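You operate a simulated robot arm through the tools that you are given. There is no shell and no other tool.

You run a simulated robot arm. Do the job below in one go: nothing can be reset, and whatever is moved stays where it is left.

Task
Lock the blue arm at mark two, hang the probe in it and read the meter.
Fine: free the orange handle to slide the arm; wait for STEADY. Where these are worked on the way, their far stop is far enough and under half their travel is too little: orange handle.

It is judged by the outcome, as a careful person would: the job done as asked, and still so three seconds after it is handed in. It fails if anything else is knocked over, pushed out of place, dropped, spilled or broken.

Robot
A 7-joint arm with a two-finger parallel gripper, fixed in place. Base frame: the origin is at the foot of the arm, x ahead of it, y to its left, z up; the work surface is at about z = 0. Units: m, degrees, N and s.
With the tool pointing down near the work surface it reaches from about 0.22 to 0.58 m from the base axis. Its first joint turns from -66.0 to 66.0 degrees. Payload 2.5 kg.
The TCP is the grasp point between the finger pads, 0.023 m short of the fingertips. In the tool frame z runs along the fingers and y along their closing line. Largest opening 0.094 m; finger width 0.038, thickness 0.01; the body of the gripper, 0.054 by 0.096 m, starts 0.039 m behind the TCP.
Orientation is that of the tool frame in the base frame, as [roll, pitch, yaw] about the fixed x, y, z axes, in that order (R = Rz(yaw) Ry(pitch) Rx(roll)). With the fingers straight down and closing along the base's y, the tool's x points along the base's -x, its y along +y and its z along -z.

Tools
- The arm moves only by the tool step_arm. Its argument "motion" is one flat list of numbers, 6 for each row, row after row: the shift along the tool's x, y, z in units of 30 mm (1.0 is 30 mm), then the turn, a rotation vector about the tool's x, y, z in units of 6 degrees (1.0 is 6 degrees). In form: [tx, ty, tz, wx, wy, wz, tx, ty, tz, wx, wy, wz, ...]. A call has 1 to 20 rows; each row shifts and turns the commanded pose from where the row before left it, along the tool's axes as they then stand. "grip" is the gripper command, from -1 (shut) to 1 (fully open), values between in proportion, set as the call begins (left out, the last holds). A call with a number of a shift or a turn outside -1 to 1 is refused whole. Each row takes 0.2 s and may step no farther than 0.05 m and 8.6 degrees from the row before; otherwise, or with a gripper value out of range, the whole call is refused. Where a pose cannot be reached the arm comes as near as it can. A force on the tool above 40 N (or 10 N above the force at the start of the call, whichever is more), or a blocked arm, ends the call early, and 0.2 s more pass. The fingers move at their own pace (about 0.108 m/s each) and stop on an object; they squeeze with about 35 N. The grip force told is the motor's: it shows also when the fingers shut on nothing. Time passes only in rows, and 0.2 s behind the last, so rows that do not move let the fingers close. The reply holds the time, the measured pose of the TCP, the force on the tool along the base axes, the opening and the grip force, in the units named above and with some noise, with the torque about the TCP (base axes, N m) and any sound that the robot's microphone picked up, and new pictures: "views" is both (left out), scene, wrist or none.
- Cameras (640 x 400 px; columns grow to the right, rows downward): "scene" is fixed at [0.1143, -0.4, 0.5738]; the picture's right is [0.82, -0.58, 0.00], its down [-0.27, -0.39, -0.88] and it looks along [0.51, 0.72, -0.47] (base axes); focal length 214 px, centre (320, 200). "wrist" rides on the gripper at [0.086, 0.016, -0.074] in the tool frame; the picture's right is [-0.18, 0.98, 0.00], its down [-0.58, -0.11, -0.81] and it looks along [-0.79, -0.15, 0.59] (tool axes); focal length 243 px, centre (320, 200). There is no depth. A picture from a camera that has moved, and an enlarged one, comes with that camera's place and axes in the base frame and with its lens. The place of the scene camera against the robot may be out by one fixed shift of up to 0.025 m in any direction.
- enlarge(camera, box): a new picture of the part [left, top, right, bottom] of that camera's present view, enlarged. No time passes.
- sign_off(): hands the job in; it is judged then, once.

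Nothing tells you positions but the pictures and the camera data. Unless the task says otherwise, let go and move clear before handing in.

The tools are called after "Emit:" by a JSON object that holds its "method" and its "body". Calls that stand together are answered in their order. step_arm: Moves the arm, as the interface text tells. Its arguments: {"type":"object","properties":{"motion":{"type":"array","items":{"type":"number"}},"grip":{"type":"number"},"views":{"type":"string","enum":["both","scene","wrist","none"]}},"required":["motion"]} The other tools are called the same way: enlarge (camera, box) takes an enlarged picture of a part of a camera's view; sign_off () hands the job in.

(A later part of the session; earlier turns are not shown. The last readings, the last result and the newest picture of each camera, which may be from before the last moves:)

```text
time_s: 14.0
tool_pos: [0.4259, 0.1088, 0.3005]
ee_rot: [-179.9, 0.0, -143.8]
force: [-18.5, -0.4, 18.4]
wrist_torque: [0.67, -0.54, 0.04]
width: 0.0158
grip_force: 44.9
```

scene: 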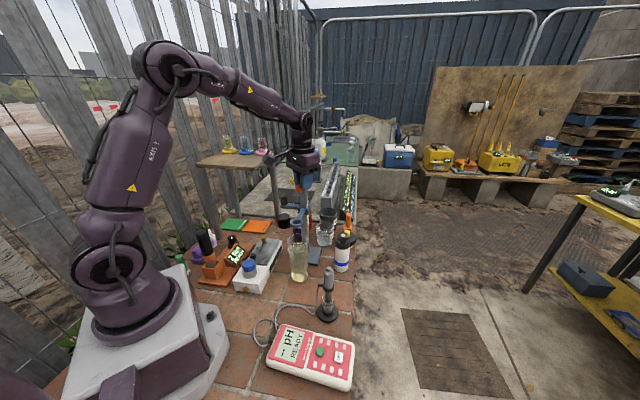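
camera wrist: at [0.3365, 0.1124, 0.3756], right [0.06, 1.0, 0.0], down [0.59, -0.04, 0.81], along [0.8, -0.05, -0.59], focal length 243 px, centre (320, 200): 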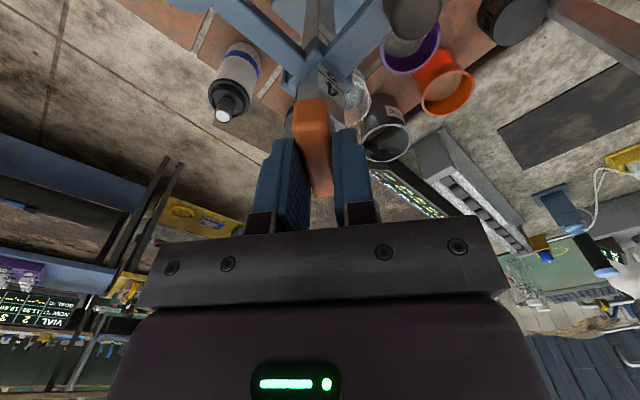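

I'm at about 81° now. I'll ease the residual force and turn on to find the far stop.

Emit:
{"method": "step_arm", "body": {"motion": [0.03, 0.02, -0.03, 0, 0, -0.75, 0, 0, 0, 0, 0, -0.75, 0, 0, 0, 0, 0, 0], "grip": -1, "views": "both"}}

Emit:
{"method": "enlarge", "body": {"camera": "scene", "box": [280, 160, 330, 210]}}

Emit:
{"method": "enlarge", "body": {"camera": "wrist", "box": [230, 40, 410, 240]}}

```text
time_s: 14.8
tool_pos: [0.4251, 0.1073, 0.2996]
ee_rot: [-179.9, 0.1, -135.0]
force: [13.7, 4.8, 2.0]
wrist_torque: [-0.66, 0.65, -0.01]
width: 0.0157
grip_force: 45.2
camera wrist: at [0.3511, 0.0584, 0.3753], right [-0.57, 0.82, 0.0], down [0.49, 0.33, 0.81], along [0.67, 0.46, -0.59], focal length 243 px, centre (320, 200)
```

scene: 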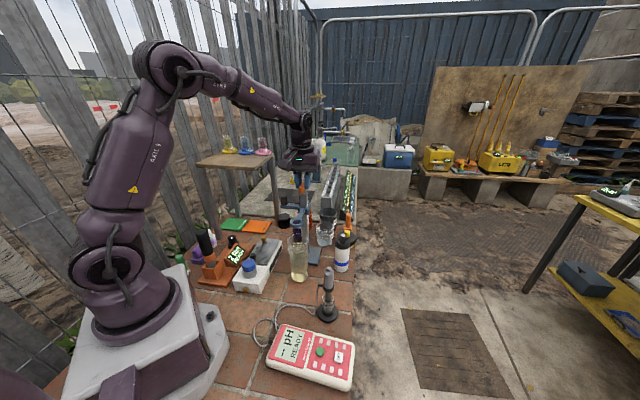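
wrist: 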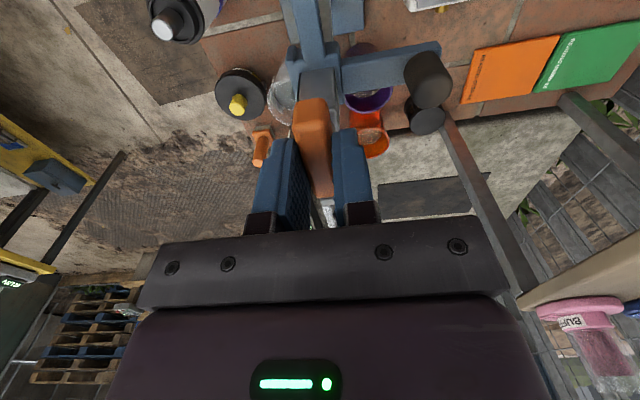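

```text
8.00 times, centred on (305, 185) of scene
camera zoom: at [0.1143, -0.4, 0.5738], right [0.82, -0.58, 0.0], down [-0.27, -0.39, -0.88], along [0.51, 0.72, -0.47], focal length 1716 px, centre (440, 320)
```

zoom: 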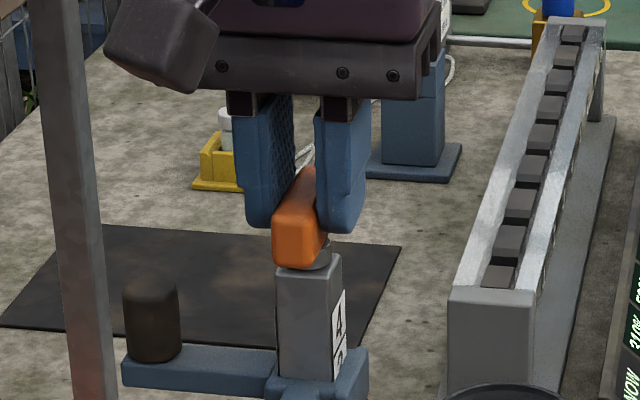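

```text
2.00 times, centred on (320, 140) of wrist
camera zoom: at [0.3511, 0.0584, 0.3753], right [-0.57, 0.82, 0.0], down [0.49, 0.33, 0.81], along [0.67, 0.46, -0.59], focal length 485 px, centre (320, 320)
```

zoom: 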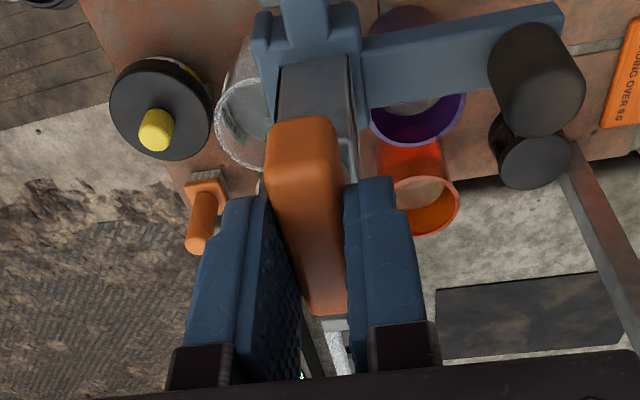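

The bar has turned a full 90° with no torque yet. I'll test gently whether a stop lies just ahead.

Emit:
{"method": "step_arm", "body": {"motion": [0, 0, 0, 0, 0, -0.6, 0, 0, 0, 0, 0, 0], "grip": -1, "views": "none"}}

```text
time_s: 15.4
tool_pos: [0.4252, 0.1066, 0.3011]
ee_rot: [-179.9, 0.1, -131.6]
force: [13.3, -0.6, -7.4]
wrist_torque: [0.9, -1.06, -1.86]
width: 0.0169
grip_force: 44.9
```

There's a clear stop, with torque of −1.9 N·m, just past 90°, so the handle is at its far stop and the arm is free. I'll back off the twist, open and rise.

Emit:
{"method": "step_arm", "body": {"motion": [0, 0, 0, 0, 0, 0.55, 0, 0, 0, 0, 0, 0], "grip": -1, "views": "none"}}

Emit:
{"method": "step_arm", "body": {"motion": [0, 0, 0, 0, 0, 0, 0, 0, 0, 0, 0, 0, 0, 0, -0.7, 0, 0, 0, 0, 0, -0.8, 0, 0, 0, 0, 0, -0.8, 0, 0, 0], "grip": -0.2, "views": "both"}}

Emit:
{"method": "enlarge", "body": {"camera": "scene", "box": [275, 170, 335, 230]}}

Emit:
{"method": "enlarge", "body": {"camera": "wrist", "box": [230, 0, 450, 140]}}

```text
time_s: 16.0
tool_pos: [0.4251, 0.1072, 0.2998]
ee_rot: [-179.9, -0.1, -134.6]
force: [23.4, -3.2, -11.1]
wrist_torque: [-0.31, 0.05, -0.34]
width: 0.0156
grip_force: 45.0
```

```text
time_s: 17.2
tool_pos: [0.4244, 0.1079, 0.3715]
ee_rot: [-180.0, -0.1, -134.6]
force: [-0.8, -0.4, 0.9]
wrist_torque: [0.0, 0.0, -0.02]
width: 0.0378
grip_force: 0.1
camera wrist: at [0.351, 0.0592, 0.4461], right [-0.57, 0.82, 0.0], down [0.49, 0.34, 0.81], along [0.66, 0.46, -0.59], focal length 243 px, centre (320, 200)
```

scene: 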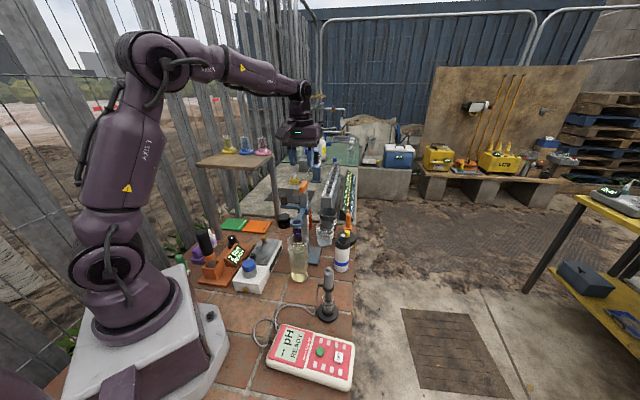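
wrist: 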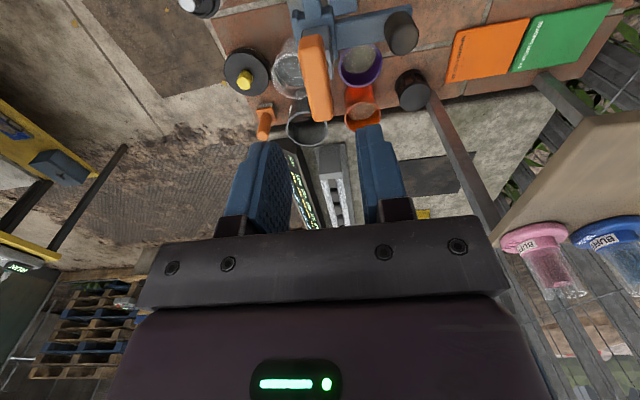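

```text
6.67 times, centred on (305, 200) of scene
camera zoom: at [0.1143, -0.4, 0.5738], right [0.82, -0.58, 0.0], down [-0.27, -0.39, -0.88], along [0.51, 0.72, -0.47], focal length 1430 px, centre (420, 200)
```

zoom: 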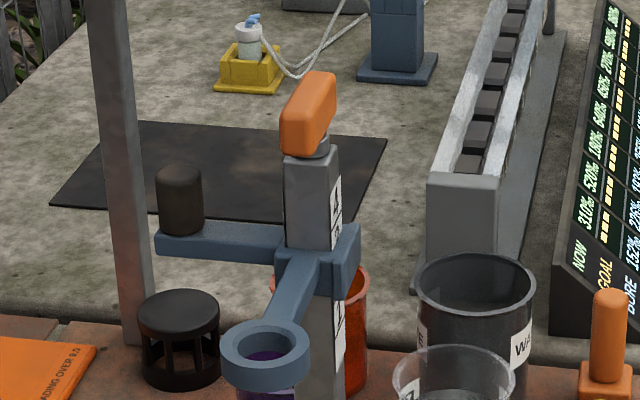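

```text
2.86 times, centred on (340, 70) of wrist
camera zoom: at [0.351, 0.0592, 0.4461], right [-0.57, 0.82, 0.0], down [0.49, 0.34, 0.81], along [0.66, 0.46, -0.59], focal length 693 px, centre (263, 571)
```

zoom: 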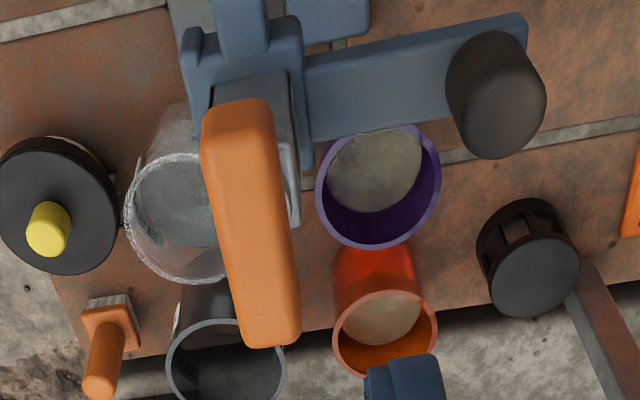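

The handle now stands at 90°, in line with the ring arm, and the arm hasn't dropped. The knob's top is at about (0.375, 0.151, 0.249). I'll turn the tool back to yaw 135 so the camera faces the scale, and move above the knob.

Emit:
{"method": "step_arm", "body": {"motion": [0, 0, 0, 0, 0, 1, 0, 0, 0, 0, 0, 1, 0, 0, 0, 0, 0, 1, 0, 0, 0, 0, 0, 1, 0, 0, 0, 0, 0, 1, 0, 0, 0, 0, 0, 1, 0, 0, 0, 0, 0, 1, 0, 0, 0, 0, 0, 1, 0, 0, 0, 0, 0, 1, 0, 0, 0, 0, 0, 1, 0, 0, 0, 0, 0, 1, 0, 0, 0, 0, 0, 1, 0, 0, 0, 0, 0, 1, 0, 0, 0, 0, 0, 1, 0, 0, 0, 0, 0, 1, 0.727, -0.05, 0.6, 0, 0, 0, 0.727, -0.05, 0.6, 0, 0, 0, 0.727, -0.05, 0.6, 0, 0, 0, 0, 0, 0, 0, 0, 0], "grip": 0.2, "views": "both"}}

Emit:
{"method": "enlarge", "body": {"camera": "wrist", "box": [220, 0, 420, 200]}}

Emit:
{"method": "enlarge", "body": {"camera": "scene", "box": [265, 155, 335, 225]}}

```text
time_s: 21.2
tool_pos: [0.3755, 0.1481, 0.3144]
ee_rot: [180.0, 0.1, 135.3]
force: [0.9, 0.3, 0.6]
wrist_torque: [0.04, 0.03, -0.02]
width: 0.0564
grip_force: 0.0
camera wrist: at [0.3241, 0.2223, 0.3902], right [0.82, 0.57, 0.0], down [0.34, -0.49, 0.81], along [0.46, -0.66, -0.59], focal length 243 px, centre (320, 200)
```

scene: 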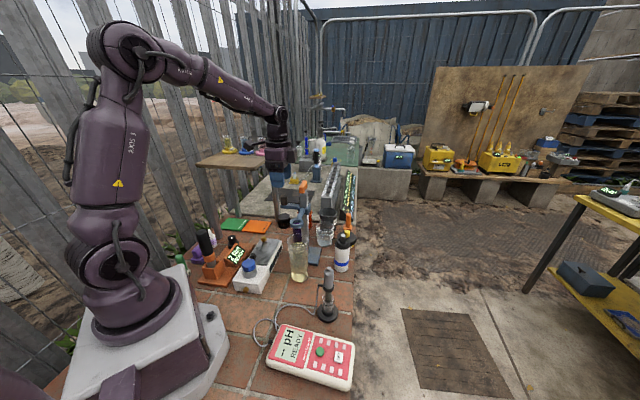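
wrist: 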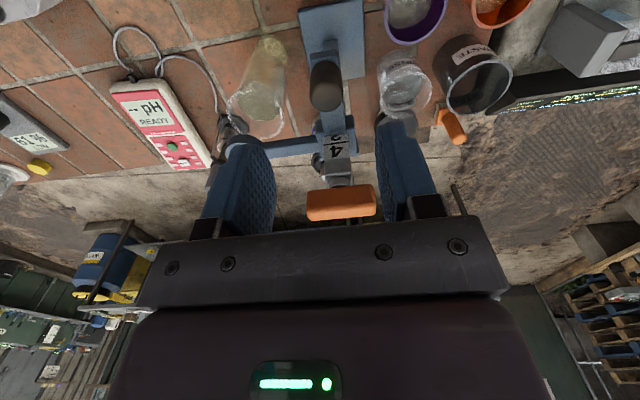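

```text
2.00 times, centred on (320, 100) of wrist
camera zoom: at [0.3241, 0.2223, 0.3902], right [0.82, 0.57, 0.0], down [0.34, -0.49, 0.81], along [0.46, -0.66, -0.59], focal length 485 px, centre (320, 400)
```

zoom: 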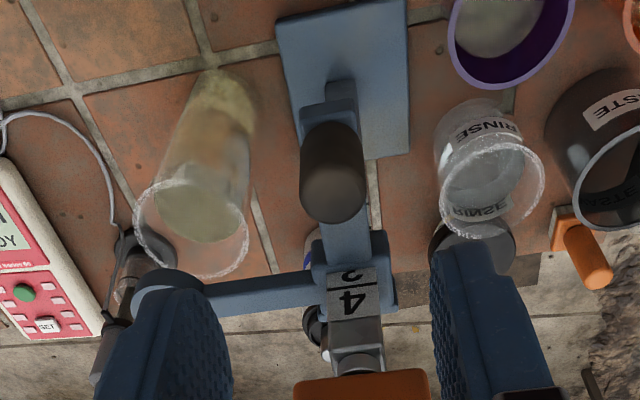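

```text
5.71 times, centred on (300, 190) of scene
camera zoom: at [0.1143, -0.4, 0.5738], right [0.82, -0.58, 0.0], down [-0.27, -0.39, -0.88], along [0.51, 0.72, -0.47], focal length 1226 px, centre (434, 257)
```

zoom: 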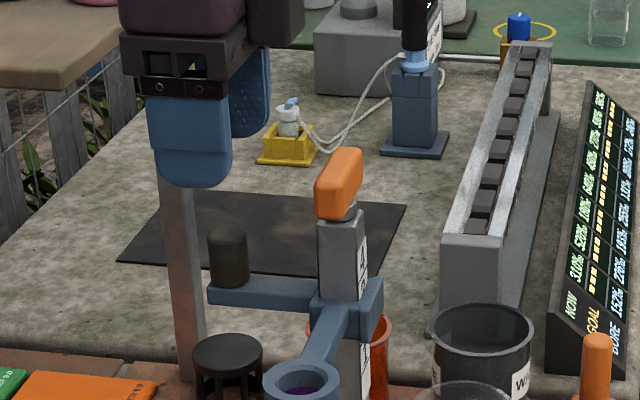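

Knob top refined to about (0.376, 0.153, 0.244). I'll lower the fingers to just above it and check the alignment.

Emit:
{"method": "step_arm", "body": {"motion": [0.055, 0.065, 0.55, 0, 0, 0, 0.055, 0.065, 0.55, 0, 0, 0, 0, 0, 0, 0, 0, 0], "grip": 0, "views": "both"}}

Emit:
{"method": "enlarge", "body": {"camera": "wrist", "box": [220, 60, 420, 240]}}

Emit:
{"method": "enlarge", "body": {"camera": "scene", "box": [265, 165, 325, 225]}}

```text
time_s: 22.0
tool_pos: [0.3751, 0.1554, 0.2808]
ee_rot: [-180.0, 0.0, 135.3]
force: [0.9, -0.6, 0.5]
wrist_torque: [-0.01, -0.02, 0.01]
width: 0.0471
grip_force: 0.1
camera wrist: at [0.3239, 0.2286, 0.3564], right [0.82, 0.57, 0.0], down [0.34, -0.49, 0.81], along [0.46, -0.66, -0.59], focal length 243 px, centre (320, 200)
```

scene: 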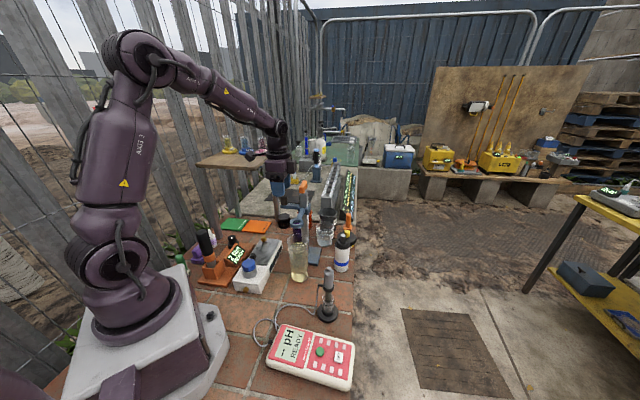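
wrist: 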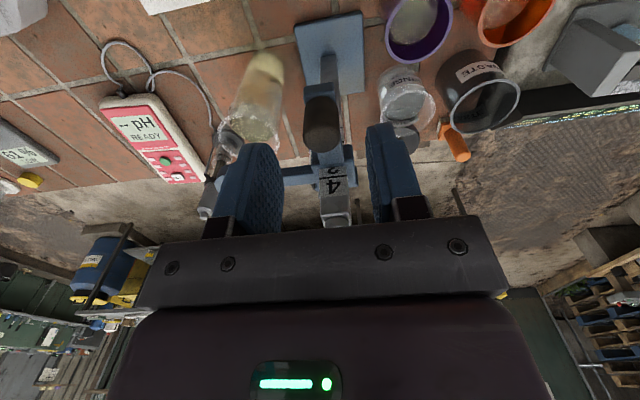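

```text
2.22 times, centred on (320, 150) of wrist
camera zoom: at [0.3239, 0.2286, 0.3564], right [0.82, 0.57, 0.0], down [0.34, -0.49, 0.81], along [0.46, -0.66, -0.59], focal length 539 px, centre (320, 311)
```

zoom: 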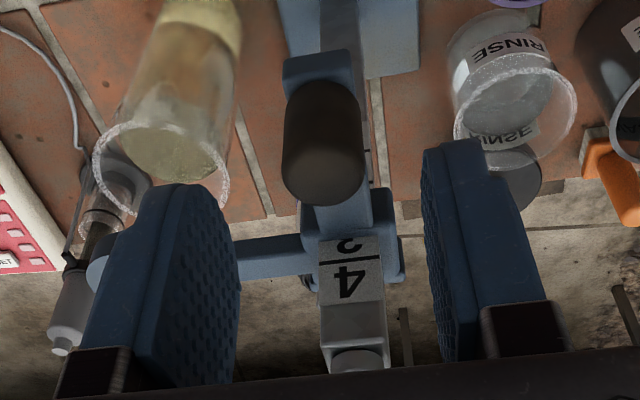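

```text
6.67 times, centred on (295, 195) of scene
camera zoom: at [0.1143, -0.4, 0.5738], right [0.82, -0.58, 0.0], down [-0.27, -0.39, -0.88], along [0.51, 0.72, -0.47], focal length 1430 px, centre (487, 233)
```

zoom: 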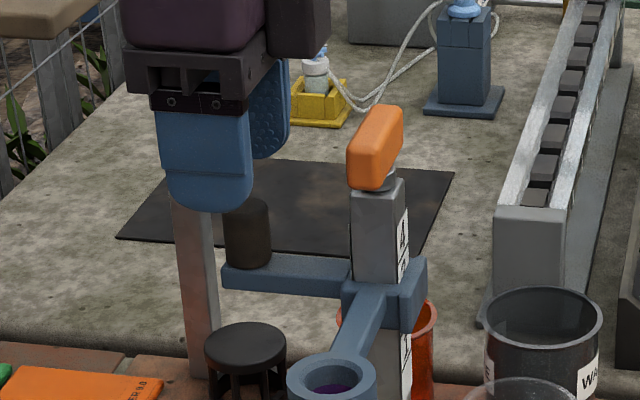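

Combining both cameras, with the scene camera's offset worked out from the finger positions, the knob is centred near (0.379, 0.151). It spans z ≈ 0.214–0.242. I'll shift 6 mm towards the post, lower to z = 0.240 and look before closing.

Emit:
{"method": "step_arm", "body": {"motion": [-0.2, 0.03, 0.2, 0, 0, 0, 0, 0, 0.6, 0, 0, 0, 0, 0, 0.55, 0, 0, 0, 0, 0, 0, 0, 0, 0], "grip": 0, "views": "both"}}

Emit:
{"method": "enlarge", "body": {"camera": "wrist", "box": [220, 60, 420, 240]}}

Emit:
{"method": "enlarge", "body": {"camera": "scene", "box": [265, 165, 325, 225]}}

```text
time_s: 23.0
tool_pos: [0.3814, 0.1511, 0.2421]
ee_rot: [-180.0, 0.0, 135.2]
force: [0.2, -0.3, 0.1]
wrist_torque: [-0.02, -0.01, 0.03]
width: 0.047
grip_force: 0.1
camera wrist: at [0.3289, 0.2243, 0.3174], right [0.82, 0.57, 0.0], down [0.34, -0.49, 0.81], along [0.46, -0.66, -0.59], focal length 243 px, centre (320, 200)
```

scene: 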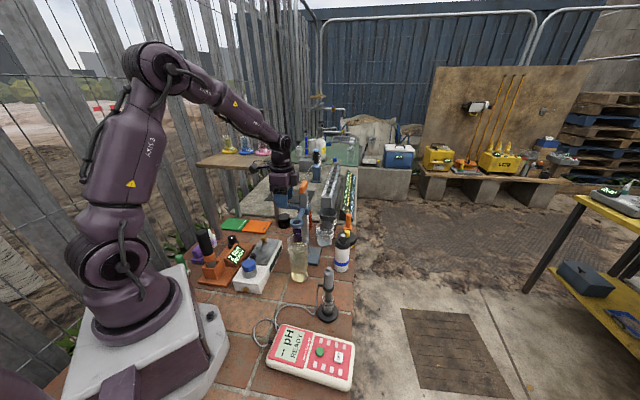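
wrist: 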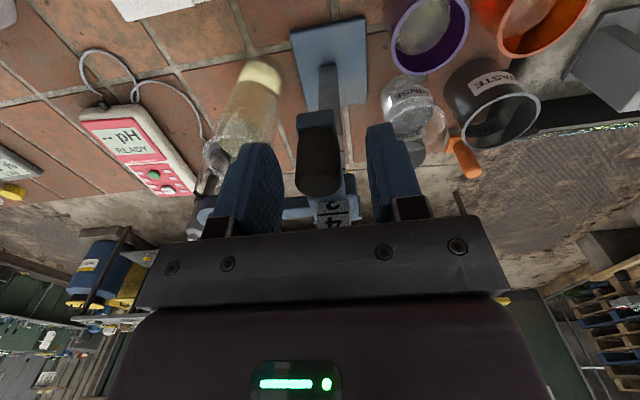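

```text
2.22 times, centred on (320, 150) of wrist
camera zoom: at [0.3289, 0.2243, 0.3174], right [0.82, 0.57, 0.0], down [0.34, -0.49, 0.81], along [0.46, -0.66, -0.59], focal length 539 px, centre (320, 311)
```

zoom: 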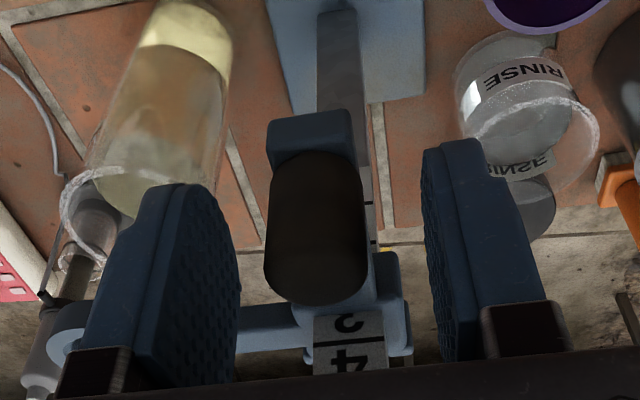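

```text
6.67 times, centred on (295, 195) of scene
camera zoom: at [0.1143, -0.4, 0.5738], right [0.82, -0.58, 0.0], down [-0.27, -0.39, -0.88], along [0.51, 0.72, -0.47], focal length 1430 px, centre (487, 233)
```

zoom: 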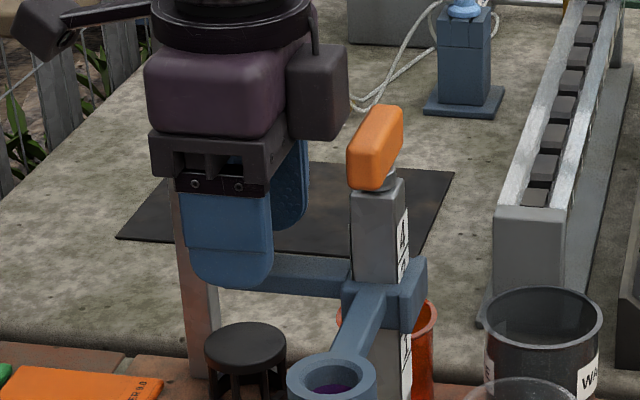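

The fingers straddle the knob. I'll make a small correction (3 mm back, 1 mm sideways) and close on it.

Emit:
{"method": "step_arm", "body": {"motion": [0.1, -0.04, 0.05, 0, 0, 0, 0, 0, 0, 0, 0, 0], "grip": 0, "views": "none"}}

Emit:
{"method": "step_arm", "body": {"motion": [0, 0, 0, 0, 0, 0, 0, 0, 0, 0, 0, 0, 0, 0, 0, 0, 0, 0], "grip": -1, "views": "both"}}

Emit:
{"method": "enlarge", "body": {"camera": "scene", "box": [265, 165, 325, 225]}}

Emit:
{"method": "enlarge", "body": {"camera": "wrist", "box": [220, 60, 420, 240]}}

```text
time_s: 23.6
tool_pos: [0.3771, 0.1523, 0.2405]
ee_rot: [-180.0, 0.0, 135.3]
force: [-0.5, 0.5, -0.6]
wrist_torque: [0.03, 0.04, -0.01]
width: 0.0467
grip_force: 0.0
```

```text
time_s: 24.4
tool_pos: [0.3783, 0.1526, 0.2411]
ee_rot: [179.9, 0.0, 135.4]
force: [9.1, 6.2, -3.6]
wrist_torque: [-0.35, 0.43, 0.02]
width: 0.0216
grip_force: 45.0
camera wrist: at [0.3263, 0.226, 0.316], right [0.82, 0.57, 0.0], down [0.34, -0.49, 0.81], along [0.46, -0.66, -0.59], focal length 243 px, centre (320, 200)
```

scene: 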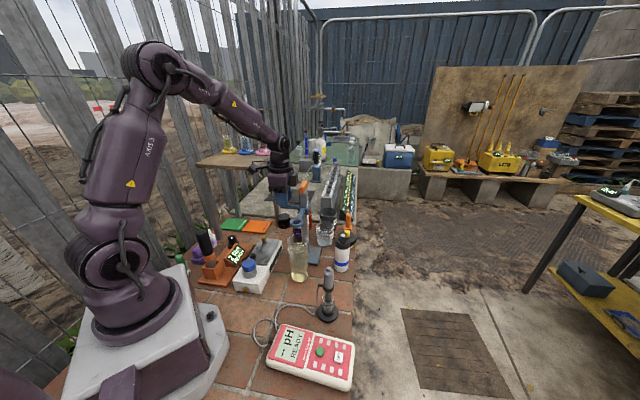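
wrist: 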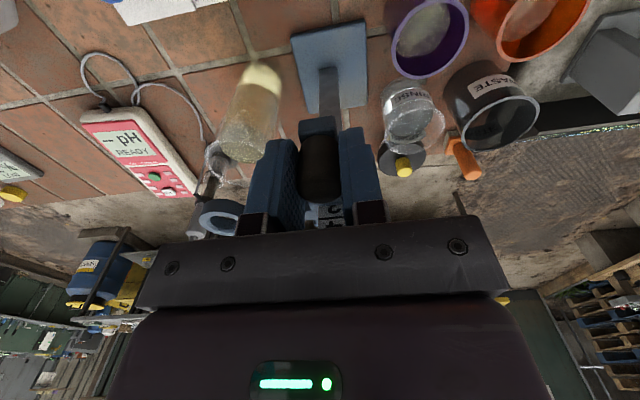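

```text
6.67 times, centred on (295, 195) of scene
camera zoom: at [0.1143, -0.4, 0.5738], right [0.82, -0.58, 0.0], down [-0.27, -0.39, -0.88], along [0.51, 0.72, -0.47], focal length 1430 px, centre (487, 233)
```

zoom: 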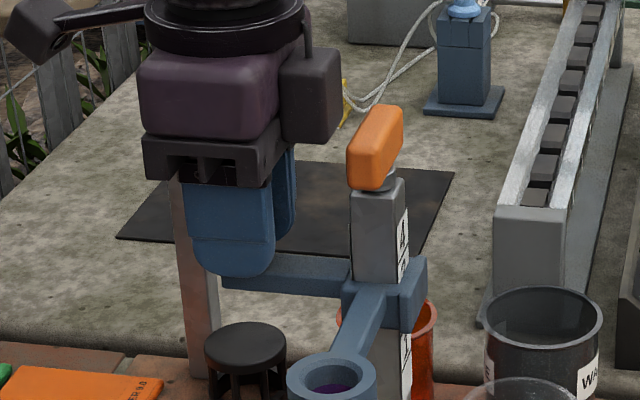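

```text
2.22 times, centred on (320, 150) of wrist
camera zoom: at [0.3263, 0.226, 0.316], right [0.82, 0.57, 0.0], down [0.34, -0.49, 0.81], along [0.46, -0.66, -0.59], focal length 539 px, centre (320, 311)
```

zoom: 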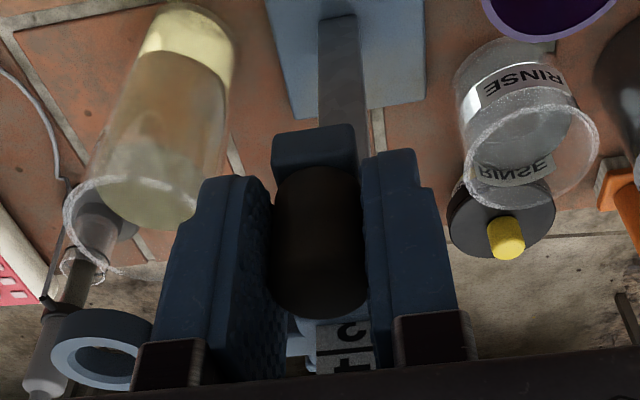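

The knob is gripped (21.6 mm) with little force. I'll slide the arm down a first 12 mm and check how it moves.

Emit:
{"method": "step_arm", "body": {"motion": [0, 0, 0.1, 0, 0, 0, 0, 0, 0.1, 0, 0, 0, 0, 0, 0.1, 0, 0, 0, 0, 0, 0.1, 0, 0, 0, 0, 0, 0, 0, 0, 0], "grip": -1, "views": "both"}}

Emit:
{"method": "enlarge", "body": {"camera": "scene", "box": [265, 165, 325, 225]}}

Emit:
{"method": "enlarge", "body": {"camera": "scene", "box": [300, 192, 316, 208]}}

```text
time_s: 25.6
tool_pos: [0.3786, 0.154, 0.2289]
ee_rot: [-180.0, 0.1, 135.3]
force: [8.6, 4.4, -0.7]
wrist_torque: [-0.94, -0.33, -0.1]
width: 0.0219
grip_force: 44.8
camera wrist: at [0.3263, 0.2261, 0.3039], right [0.82, 0.57, 0.0], down [0.34, -0.49, 0.81], along [0.46, -0.66, -0.59], focal length 243 px, centre (320, 200)
```

scene: 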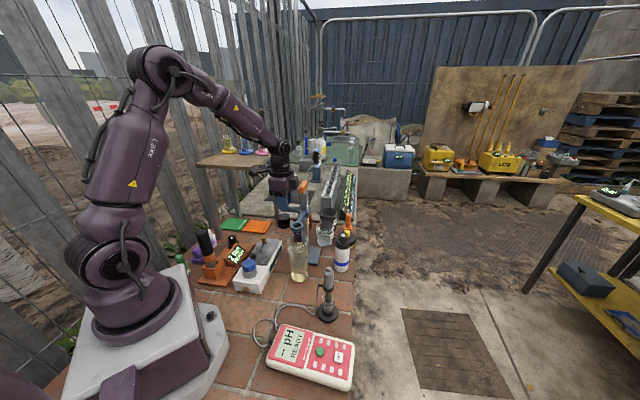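
wrist: 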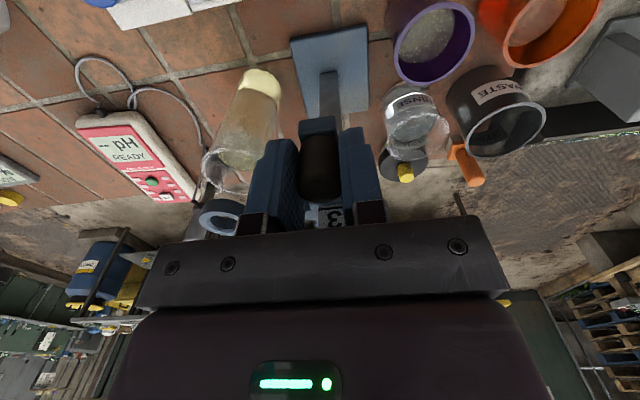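

```text
6.67 times, centred on (295, 195) of scene
camera zoom: at [0.1143, -0.4, 0.5738], right [0.82, -0.58, 0.0], down [-0.27, -0.39, -0.88], along [0.51, 0.72, -0.47], focal length 1430 px, centre (487, 233)
```

zoom: 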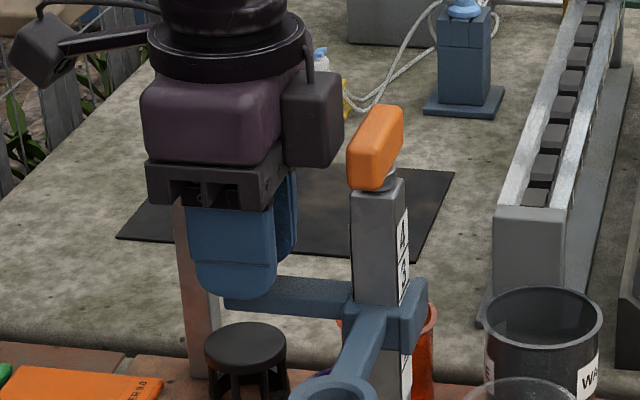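

```text
16.00 times, centred on (308, 200) of scene
camera zoom: at [0.1143, -0.4, 0.5738], right [0.82, -0.58, 0.0], down [-0.27, -0.39, -0.88], along [0.51, 0.72, -0.47], focal length 3432 px, centre (512, 200)
```

zoom: 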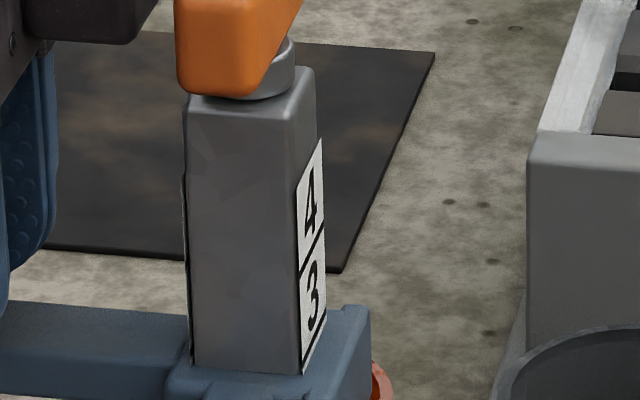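

The arm slides with the gripper. The collar's top edge is now just below line 3, and the marks are about 20 mm apart. I'll go down about 16 mm more and check against line 2.

Emit:
{"method": "step_arm", "body": {"motion": [0, 0, 0.11, 0, 0, 0, 0, 0, 0.11, 0, 0, 0, 0, 0, 0.11, 0, 0, 0, 0, 0, 0.11, 0, 0, 0, 0, 0, 0.1, 0, 0, 0, 0, 0, 0, 0, 0, 0], "grip": -1, "views": "both"}}

Emit:
{"method": "enlarge", "body": {"camera": "scene", "box": [300, 196, 316, 212]}}

Emit:
{"method": "enlarge", "body": {"camera": "wrist", "box": [290, 190, 360, 230]}}

Emit:
{"method": "enlarge", "body": {"camera": "scene", "box": [265, 165, 335, 245]}}

```text
time_s: 27.0
tool_pos: [0.3776, 0.1525, 0.2123]
ee_rot: [180.0, 0.0, 135.4]
force: [14.6, 4.3, -0.9]
wrist_torque: [-0.43, 0.18, -0.1]
width: 0.0218
grip_force: 45.1
camera wrist: at [0.3264, 0.2261, 0.2876], right [0.82, 0.57, 0.0], down [0.34, -0.49, 0.81], along [0.46, -0.66, -0.59], focal length 243 px, centre (320, 200)
```

scene: 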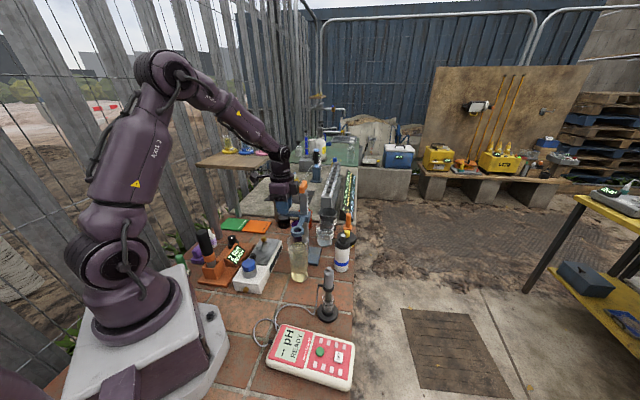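
wrist: 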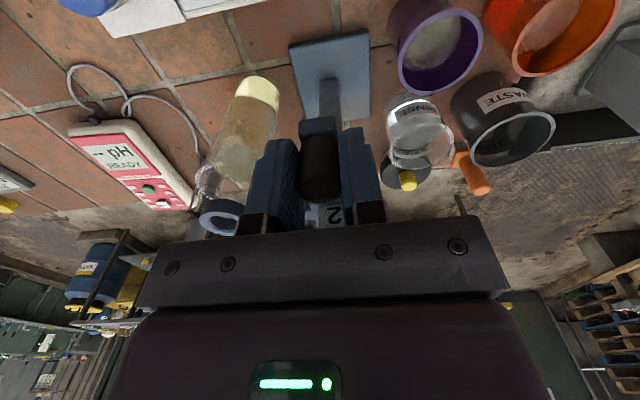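

```text
16.00 times, centred on (308, 204) of scene
camera zoom: at [0.1143, -0.4, 0.5738], right [0.82, -0.58, 0.0], down [-0.27, -0.39, -0.88], along [0.51, 0.72, -0.47], focal length 3432 px, centre (512, 136)
```

zoom: 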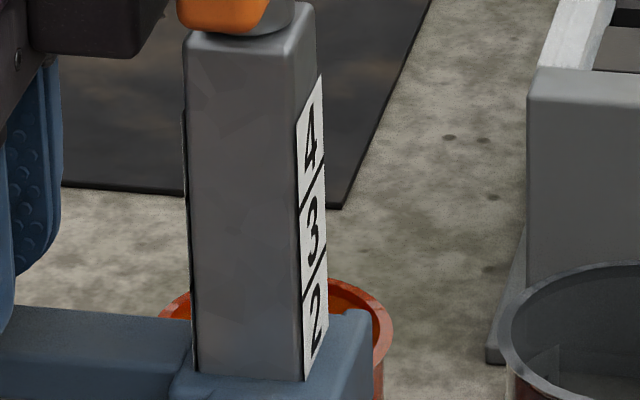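

```text
9.14 times, centred on (325, 210) of wrist
camera zoom: at [0.3264, 0.2261, 0.2876], right [0.82, 0.57, 0.0], down [0.34, -0.49, 0.81], along [0.46, -0.66, -0.59], focal length 2218 px, centre (274, 109)
```

zoom: 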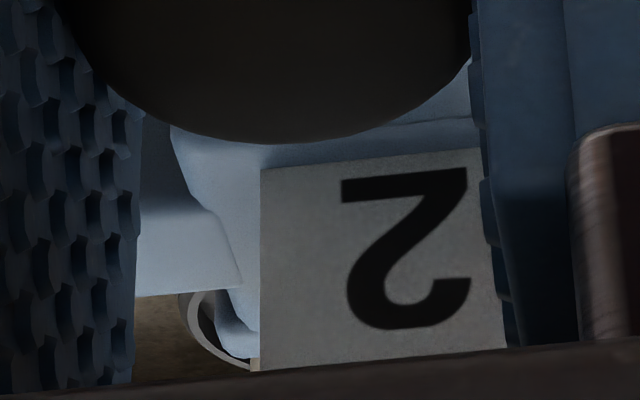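

```text
5.00 times, centred on (300, 205) of scene
camera zoom: at [0.1143, -0.4, 0.5738], right [0.82, -0.58, 0.0], down [-0.27, -0.39, -0.88], along [0.51, 0.72, -0.47], focal length 1072 px, centre (420, 175)
```

zoom: 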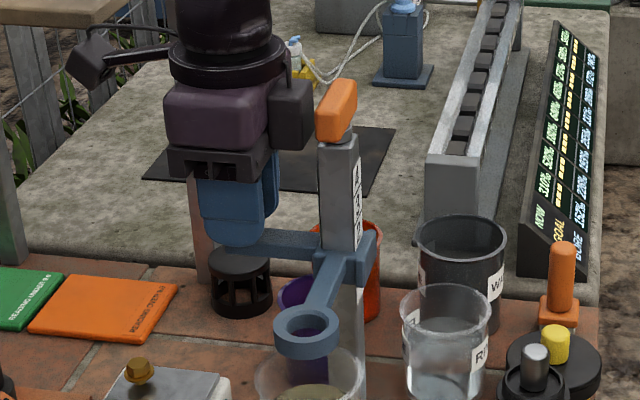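

Now "2" stands just above the collar's top edge, but its line is still slightly hidden. I'll lower another 1.2 mm and look for the line.

Emit:
{"method": "step_arm", "body": {"motion": [0, 0, 0.04, 0, 0, 0, 0, 0, 0, 0, 0, 0], "grip": -1, "views": "wrist"}}

Emit:
{"method": "enlarge", "body": {"camera": "wrist", "box": [310, 195, 350, 225]}}

Emit:
{"method": "enlarge", "body": {"camera": "scene", "box": [300, 196, 316, 212]}}

```text
time_s: 27.6
tool_pos: [0.3783, 0.1535, 0.2114]
ee_rot: [-180.0, -0.1, 135.3]
force: [16.7, 1.0, 0.8]
wrist_torque: [-0.26, 0.32, 0.01]
width: 0.0215
grip_force: 45.2
camera wrist: at [0.3264, 0.2262, 0.2864], right [0.82, 0.57, 0.0], down [0.34, -0.49, 0.81], along [0.46, -0.66, -0.59], focal length 243 px, centre (320, 200)
```

wrist: 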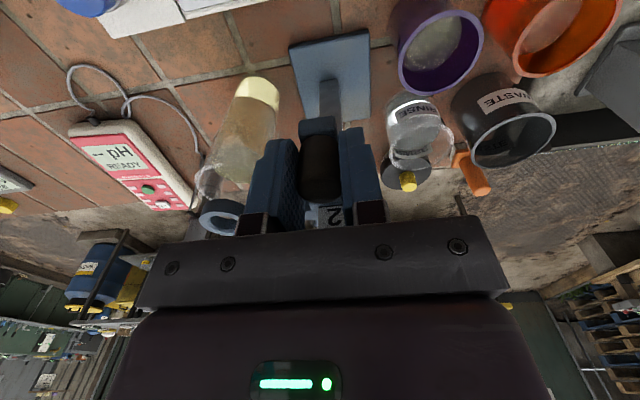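

```text
13.33 times, centred on (330, 210) of wrist
camera zoom: at [0.3264, 0.2262, 0.2864], right [0.82, 0.57, 0.0], down [0.34, -0.49, 0.81], along [0.46, -0.66, -0.59], focal length 3235 px, centre (187, 67)
```

zoom: 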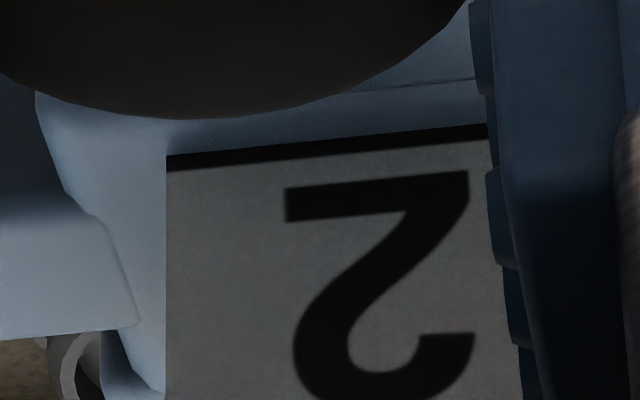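

```text
16.00 times, centred on (308, 204) of scene
camera zoom: at [0.1143, -0.4, 0.5738], right [0.82, -0.58, 0.0], down [-0.27, -0.39, -0.88], along [0.51, 0.72, -0.47], focal length 3432 px, centre (512, 136)
```

zoom: 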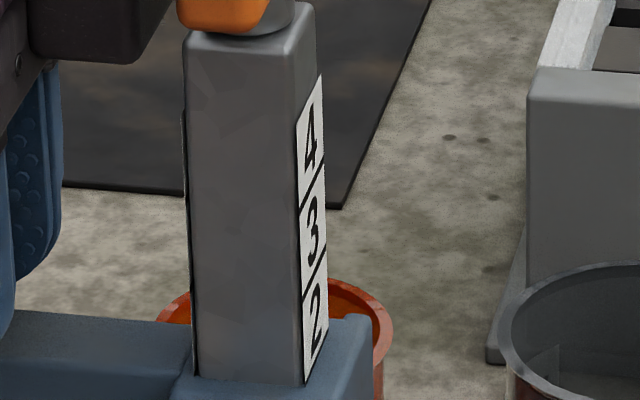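

The line of mark 2 now shows exactly at the collar's top edge. I'll let go of the knob, go straight up and check that the arm stays put.

Emit:
{"method": "step_arm", "body": {"motion": [0, 0, 0, 0, 0, 0, 0, 0, 0, 0, 0, 0, 0, 0, -0.5, 0, 0, 0, 0, 0, -0.9, 0, 0, 0, 0, 0, -0.9, 0, 0, 0, 0, 0, -0.9, 0, 0, 0, 0, 0, -0.9, 0, 0, 0, 0, 0, -0.9, 0, 0, 0, 0, 0, 0, 0, 0, 0], "grip": 0, "views": "both"}}

Emit:
{"method": "enlarge", "body": {"camera": "scene", "box": [300, 196, 316, 212]}}

Emit:
{"method": "enlarge", "body": {"camera": "wrist", "box": [250, 0, 410, 160]}}

```text
time_s: 29.6
tool_pos: [0.3778, 0.1532, 0.3613]
ee_rot: [-180.0, 0.1, 135.3]
force: [-1.1, -0.2, -0.5]
wrist_torque: [0.01, -0.01, 0.0]
width: 0.0468
grip_force: 0.0
camera wrist: at [0.3265, 0.2269, 0.4376], right [0.82, 0.57, 0.0], down [0.34, -0.49, 0.81], along [0.46, -0.66, -0.59], focal length 243 px, centre (320, 200)
```

scene: 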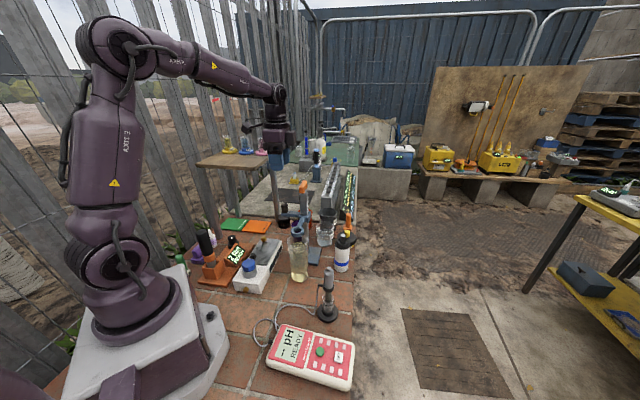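
wrist: 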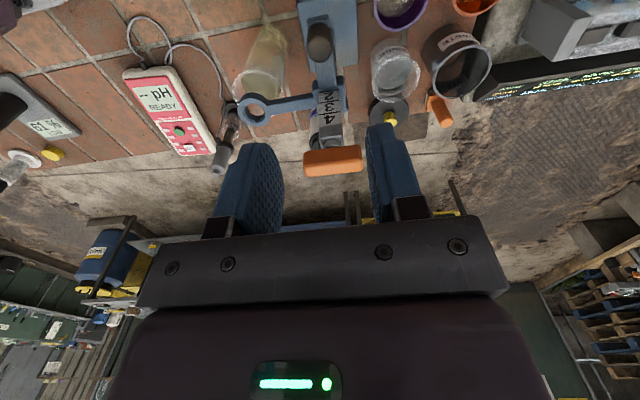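

```text
16.00 times, centred on (308, 204) of scene
camera zoom: at [0.1143, -0.4, 0.5738], right [0.82, -0.58, 0.0], down [-0.27, -0.39, -0.88], along [0.51, 0.72, -0.47], focal length 3432 px, centre (512, 136)
```

zoom: 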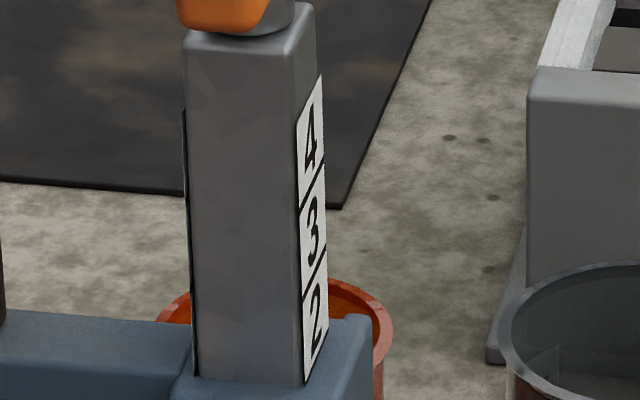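

```text
2.50 times, centred on (330, 80) of wrist
camera zoom: at [0.3265, 0.2269, 0.4376], right [0.82, 0.57, 0.0], down [0.34, -0.49, 0.81], along [0.46, -0.66, -0.59], focal length 606 px, centre (295, 500)
```

zoom: 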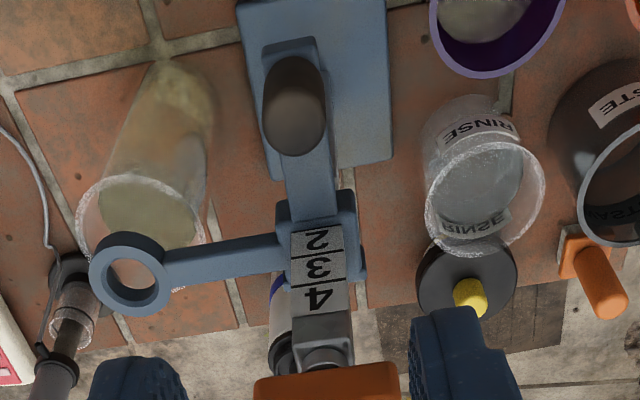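

Emit:
{"method": "enlarge", "body": {"camera": "wrist", "box": [310, 78, 350, 108]}}

Emit:
{"method": "step_arm", "body": {"motion": [-0.73, 0, 0, 0, 0, 0, -0.73, 0, 0, 0, 0, 0, -0.73, 0, 0, 0, 0, 0, 0, 0, 0, 0, 0, -1, 0, 0, 0, 0, 0, -1, 0, 0, 0, 0, 0, -1, 0, 0, 0, 0, 0, -1, 0, 0, 0, 0, 0, -1, 0, 0, 0, 0, 0, -1, 0, 0, 0, 0, 0, -1, 0, 0, 0, 0, 0, -1, 0, 0, 0, 0, 0, -1, 0, 0, 0, 0, 0, -1, 0, 0, 0, 0, 0, -1, 0, 0, 0, 0, 0, -1, 0, 0, 0, 0, 0, -1, 0, 0, 0, 0, 0, -1, 0, 0, 0, 0, 0, -1, 0, 0, 0, 0, 0, 0], "grip": -0.1, "views": "both"}}

Emit:
{"method": "enlarge", "body": {"camera": "wrist", "box": [240, 0, 400, 160]}}

Emit:
{"method": "enlarge", "body": {"camera": "scene", "box": [280, 150, 330, 200]}}

```text
13.33 times, centred on (330, 93) of wrist
camera zoom: at [0.3265, 0.2269, 0.4376], right [0.82, 0.57, 0.0], down [0.34, -0.49, 0.81], along [0.46, -0.66, -0.59], focal length 3235 px, centre (187, 1627)
```

zoom: 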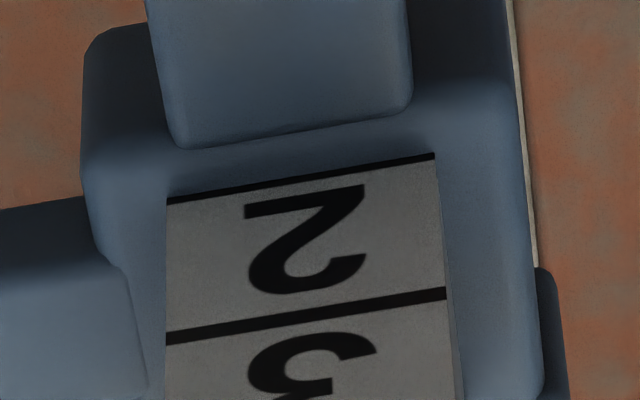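

```text
time_s: 33.6
tool_pos: [0.4241, 0.1076, 0.3607]
ee_rot: [-179.9, 0.0, -134.6]
force: [0.1, 0.0, 0.8]
wrist_torque: [0.01, 0.02, 0.0]
width: 0.0423
grip_force: 0.1
camera wrist: at [0.3505, 0.0578, 0.4363], right [-0.57, 0.82, 0.0], down [0.49, 0.34, 0.81], along [0.66, 0.46, -0.59], focal length 243 px, centre (320, 200)
```

scene: 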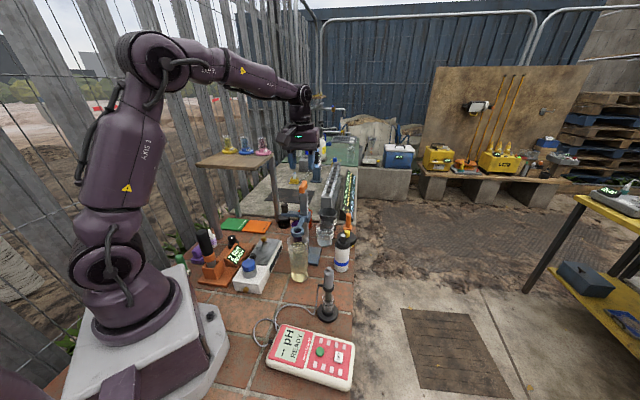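
wrist: 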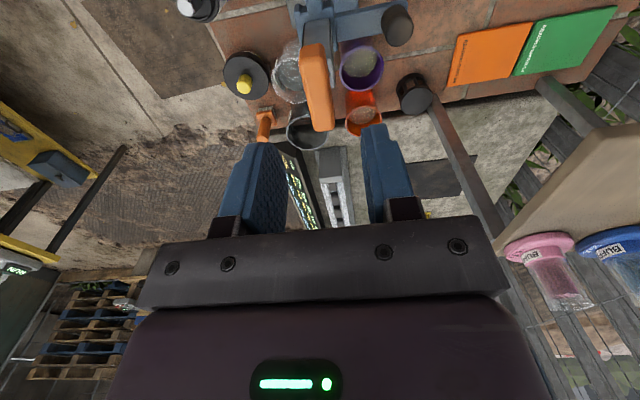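

```text
2.50 times, centred on (320, 80) of wrist
camera zoom: at [0.3505, 0.0578, 0.4363], right [-0.57, 0.82, 0.0], down [0.49, 0.34, 0.81], along [0.66, 0.46, -0.59], focal length 606 px, centre (320, 500)
```

zoom: 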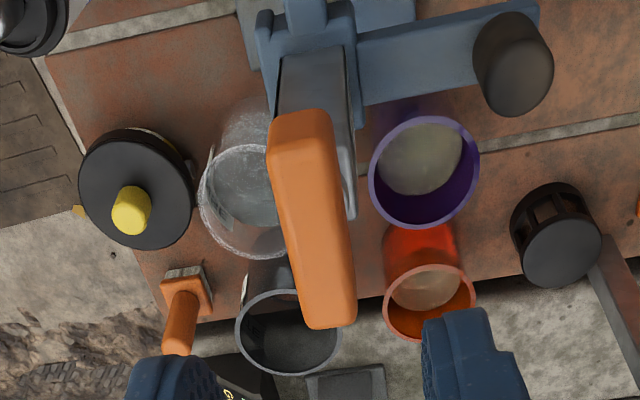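

```text
8.00 times, centred on (305, 175) of scene
camera zoom: at [0.1143, -0.4, 0.5738], right [0.82, -0.58, 0.0], down [-0.27, -0.39, -0.88], along [0.51, 0.72, -0.47], focal length 1716 px, centre (440, 400)
```

zoom: 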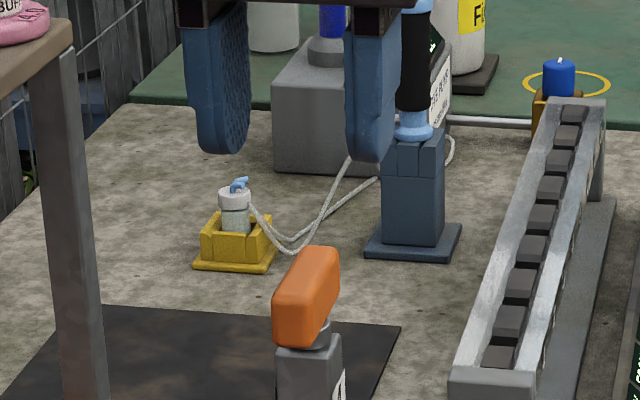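

The arm is at mark 2, with its edge at the centre of the line. Now I'll lower back onto the handle bar and close, ready to lock.

Emit:
{"method": "step_arm", "body": {"motion": [-0.03, -0.04, 0.68, 0, 0, 0, 0, 0, 0.68, 0, 0, 0, 0, 0, 0.66, 0, 0, 0, 0, 0, 0, 0, 0, 0], "grip": -0.1, "views": "scene"}}

Emit:
{"method": "enlarge", "body": {"camera": "scene", "box": [280, 160, 330, 210]}}

```text
time_s: 34.6
tool_pos: [0.427, 0.108, 0.3006]
ee_rot: [179.9, 0.1, -134.6]
force: [-0.6, -0.8, 0.1]
wrist_torque: [0.01, 0.0, -0.01]
width: 0.0422
grip_force: 0.2
```

scene: 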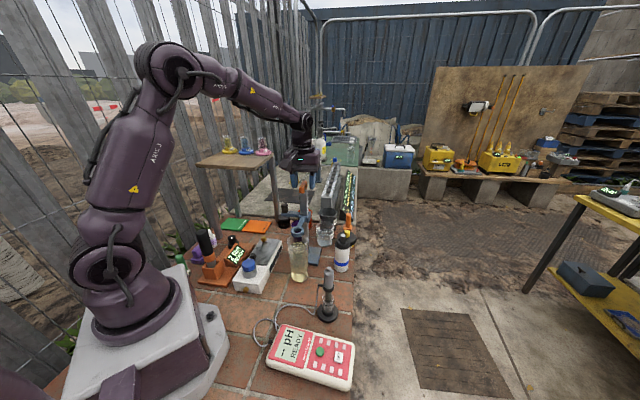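

```text
8.00 times, centred on (305, 185) of scene
camera zoom: at [0.1143, -0.4, 0.5738], right [0.82, -0.58, 0.0], down [-0.27, -0.39, -0.88], along [0.51, 0.72, -0.47], focal length 1716 px, centre (440, 320)
```

zoom: 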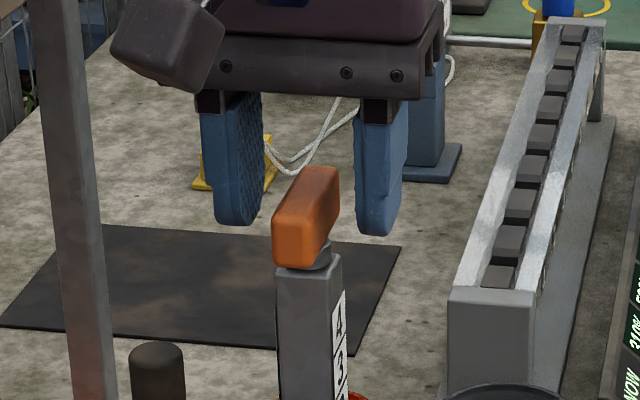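

Emit:
{"method": "step_arm", "body": {"motion": [0, 0, 0, 0, 0, 0, 0, 0, 0, 0, 0, 0, 0, 0, 0, 0, 0, 0], "grip": -1, "views": "none"}}

```text
time_s: 35.4
tool_pos: [0.4263, 0.1085, 0.3]
ee_rot: [179.8, -0.1, -134.7]
force: [-6.6, 2.8, -2.0]
wrist_torque: [0.09, -0.16, -0.35]
width: 0.0157
grip_force: 45.3
```

Gripped cleanly with small forces. Now I'll turn clockwise in steps to lock.

Emit:
{"method": "step_arm", "body": {"motion": [0, 0, 0, 0, 0, 0.8, 0, 0, 0, 0, 0, 0.8, 0, 0, 0, 0, 0, 0.8, 0, 0, 0, 0, 0, 0.8, 0, 0, 0, 0, 0, 0], "grip": -1, "views": "none"}}

```text
time_s: 36.6
tool_pos: [0.4273, 0.1067, 0.2999]
ee_rot: [180.0, 0.3, -153.9]
force: [23.4, 10.6, -23.9]
wrist_torque: [0.2, -0.31, -0.02]
width: 0.0159
grip_force: 45.1
```

Emit:
{"method": "step_arm", "body": {"motion": [-0.05, 0, 0.04, 0, 0, 0.8, 0, 0, 0, 0, 0, 0.8, 0, 0, 0, 0, 0, 0.8, 0, 0, 0, 0, 0, 0], "grip": -1, "views": "none"}}

```text
time_s: 37.6
tool_pos: [0.4264, 0.1061, 0.3002]
ee_rot: [-179.9, 0.1, -168.4]
force: [4.6, 2.0, -7.9]
wrist_torque: [0.32, -1.47, -0.03]
width: 0.0157
grip_force: 44.7
```

Emit:
{"method": "step_arm", "body": {"motion": [0, 0, 0, 0, 0, 0.8, 0, 0, 0, 0, 0, 0.8, 0, 0, 0, 0, 0, 0.8, 0, 0, 0, 0, 0, 0.8, 0, 0, 0, 0, 0, 0], "grip": -1, "views": "none"}}

```text
time_s: 38.8
tool_pos: [0.4263, 0.1038, 0.3008]
ee_rot: [-180.0, 0.0, 172.3]
force: [14.1, -7.0, 6.2]
wrist_torque: [0.17, 1.15, 0.04]
width: 0.0161
grip_force: 45.2
```

Emit:
{"method": "step_arm", "body": {"motion": [0, 0, 0, 0, 0, 0.8, 0, 0, 0, 0, 0, 0.8, 0, 0, 0, 0, 0, 0.8, 0, 0, 0, 0, 0, 0.8, 0, 0, 0, 0, 0, 0], "grip": -1, "views": "none"}}

```text
time_s: 40.0
tool_pos: [0.4263, 0.1036, 0.2997]
ee_rot: [-179.8, 0.1, 153.2]
force: [-11.1, -21.6, 20.9]
wrist_torque: [-0.56, -0.82, 0.06]
width: 0.0159
grip_force: 45.4
```

Emit:
{"method": "step_arm", "body": {"motion": [0, -0.05, -0.03, 0, 0, 0.8, 0, 0, 0, 0, 0, 0.8, 0, 0, 0, 0, 0, 0.8, 0, 0, 0, 0, 0, 0], "grip": -1, "views": "none"}}

```text
time_s: 41.0
tool_pos: [0.4263, 0.1045, 0.2999]
ee_rot: [-179.7, -0.1, 138.9]
force: [-12.6, -18.2, 12.0]
wrist_torque: [-0.91, -0.88, 0.02]
width: 0.0157
grip_force: 45.0
```

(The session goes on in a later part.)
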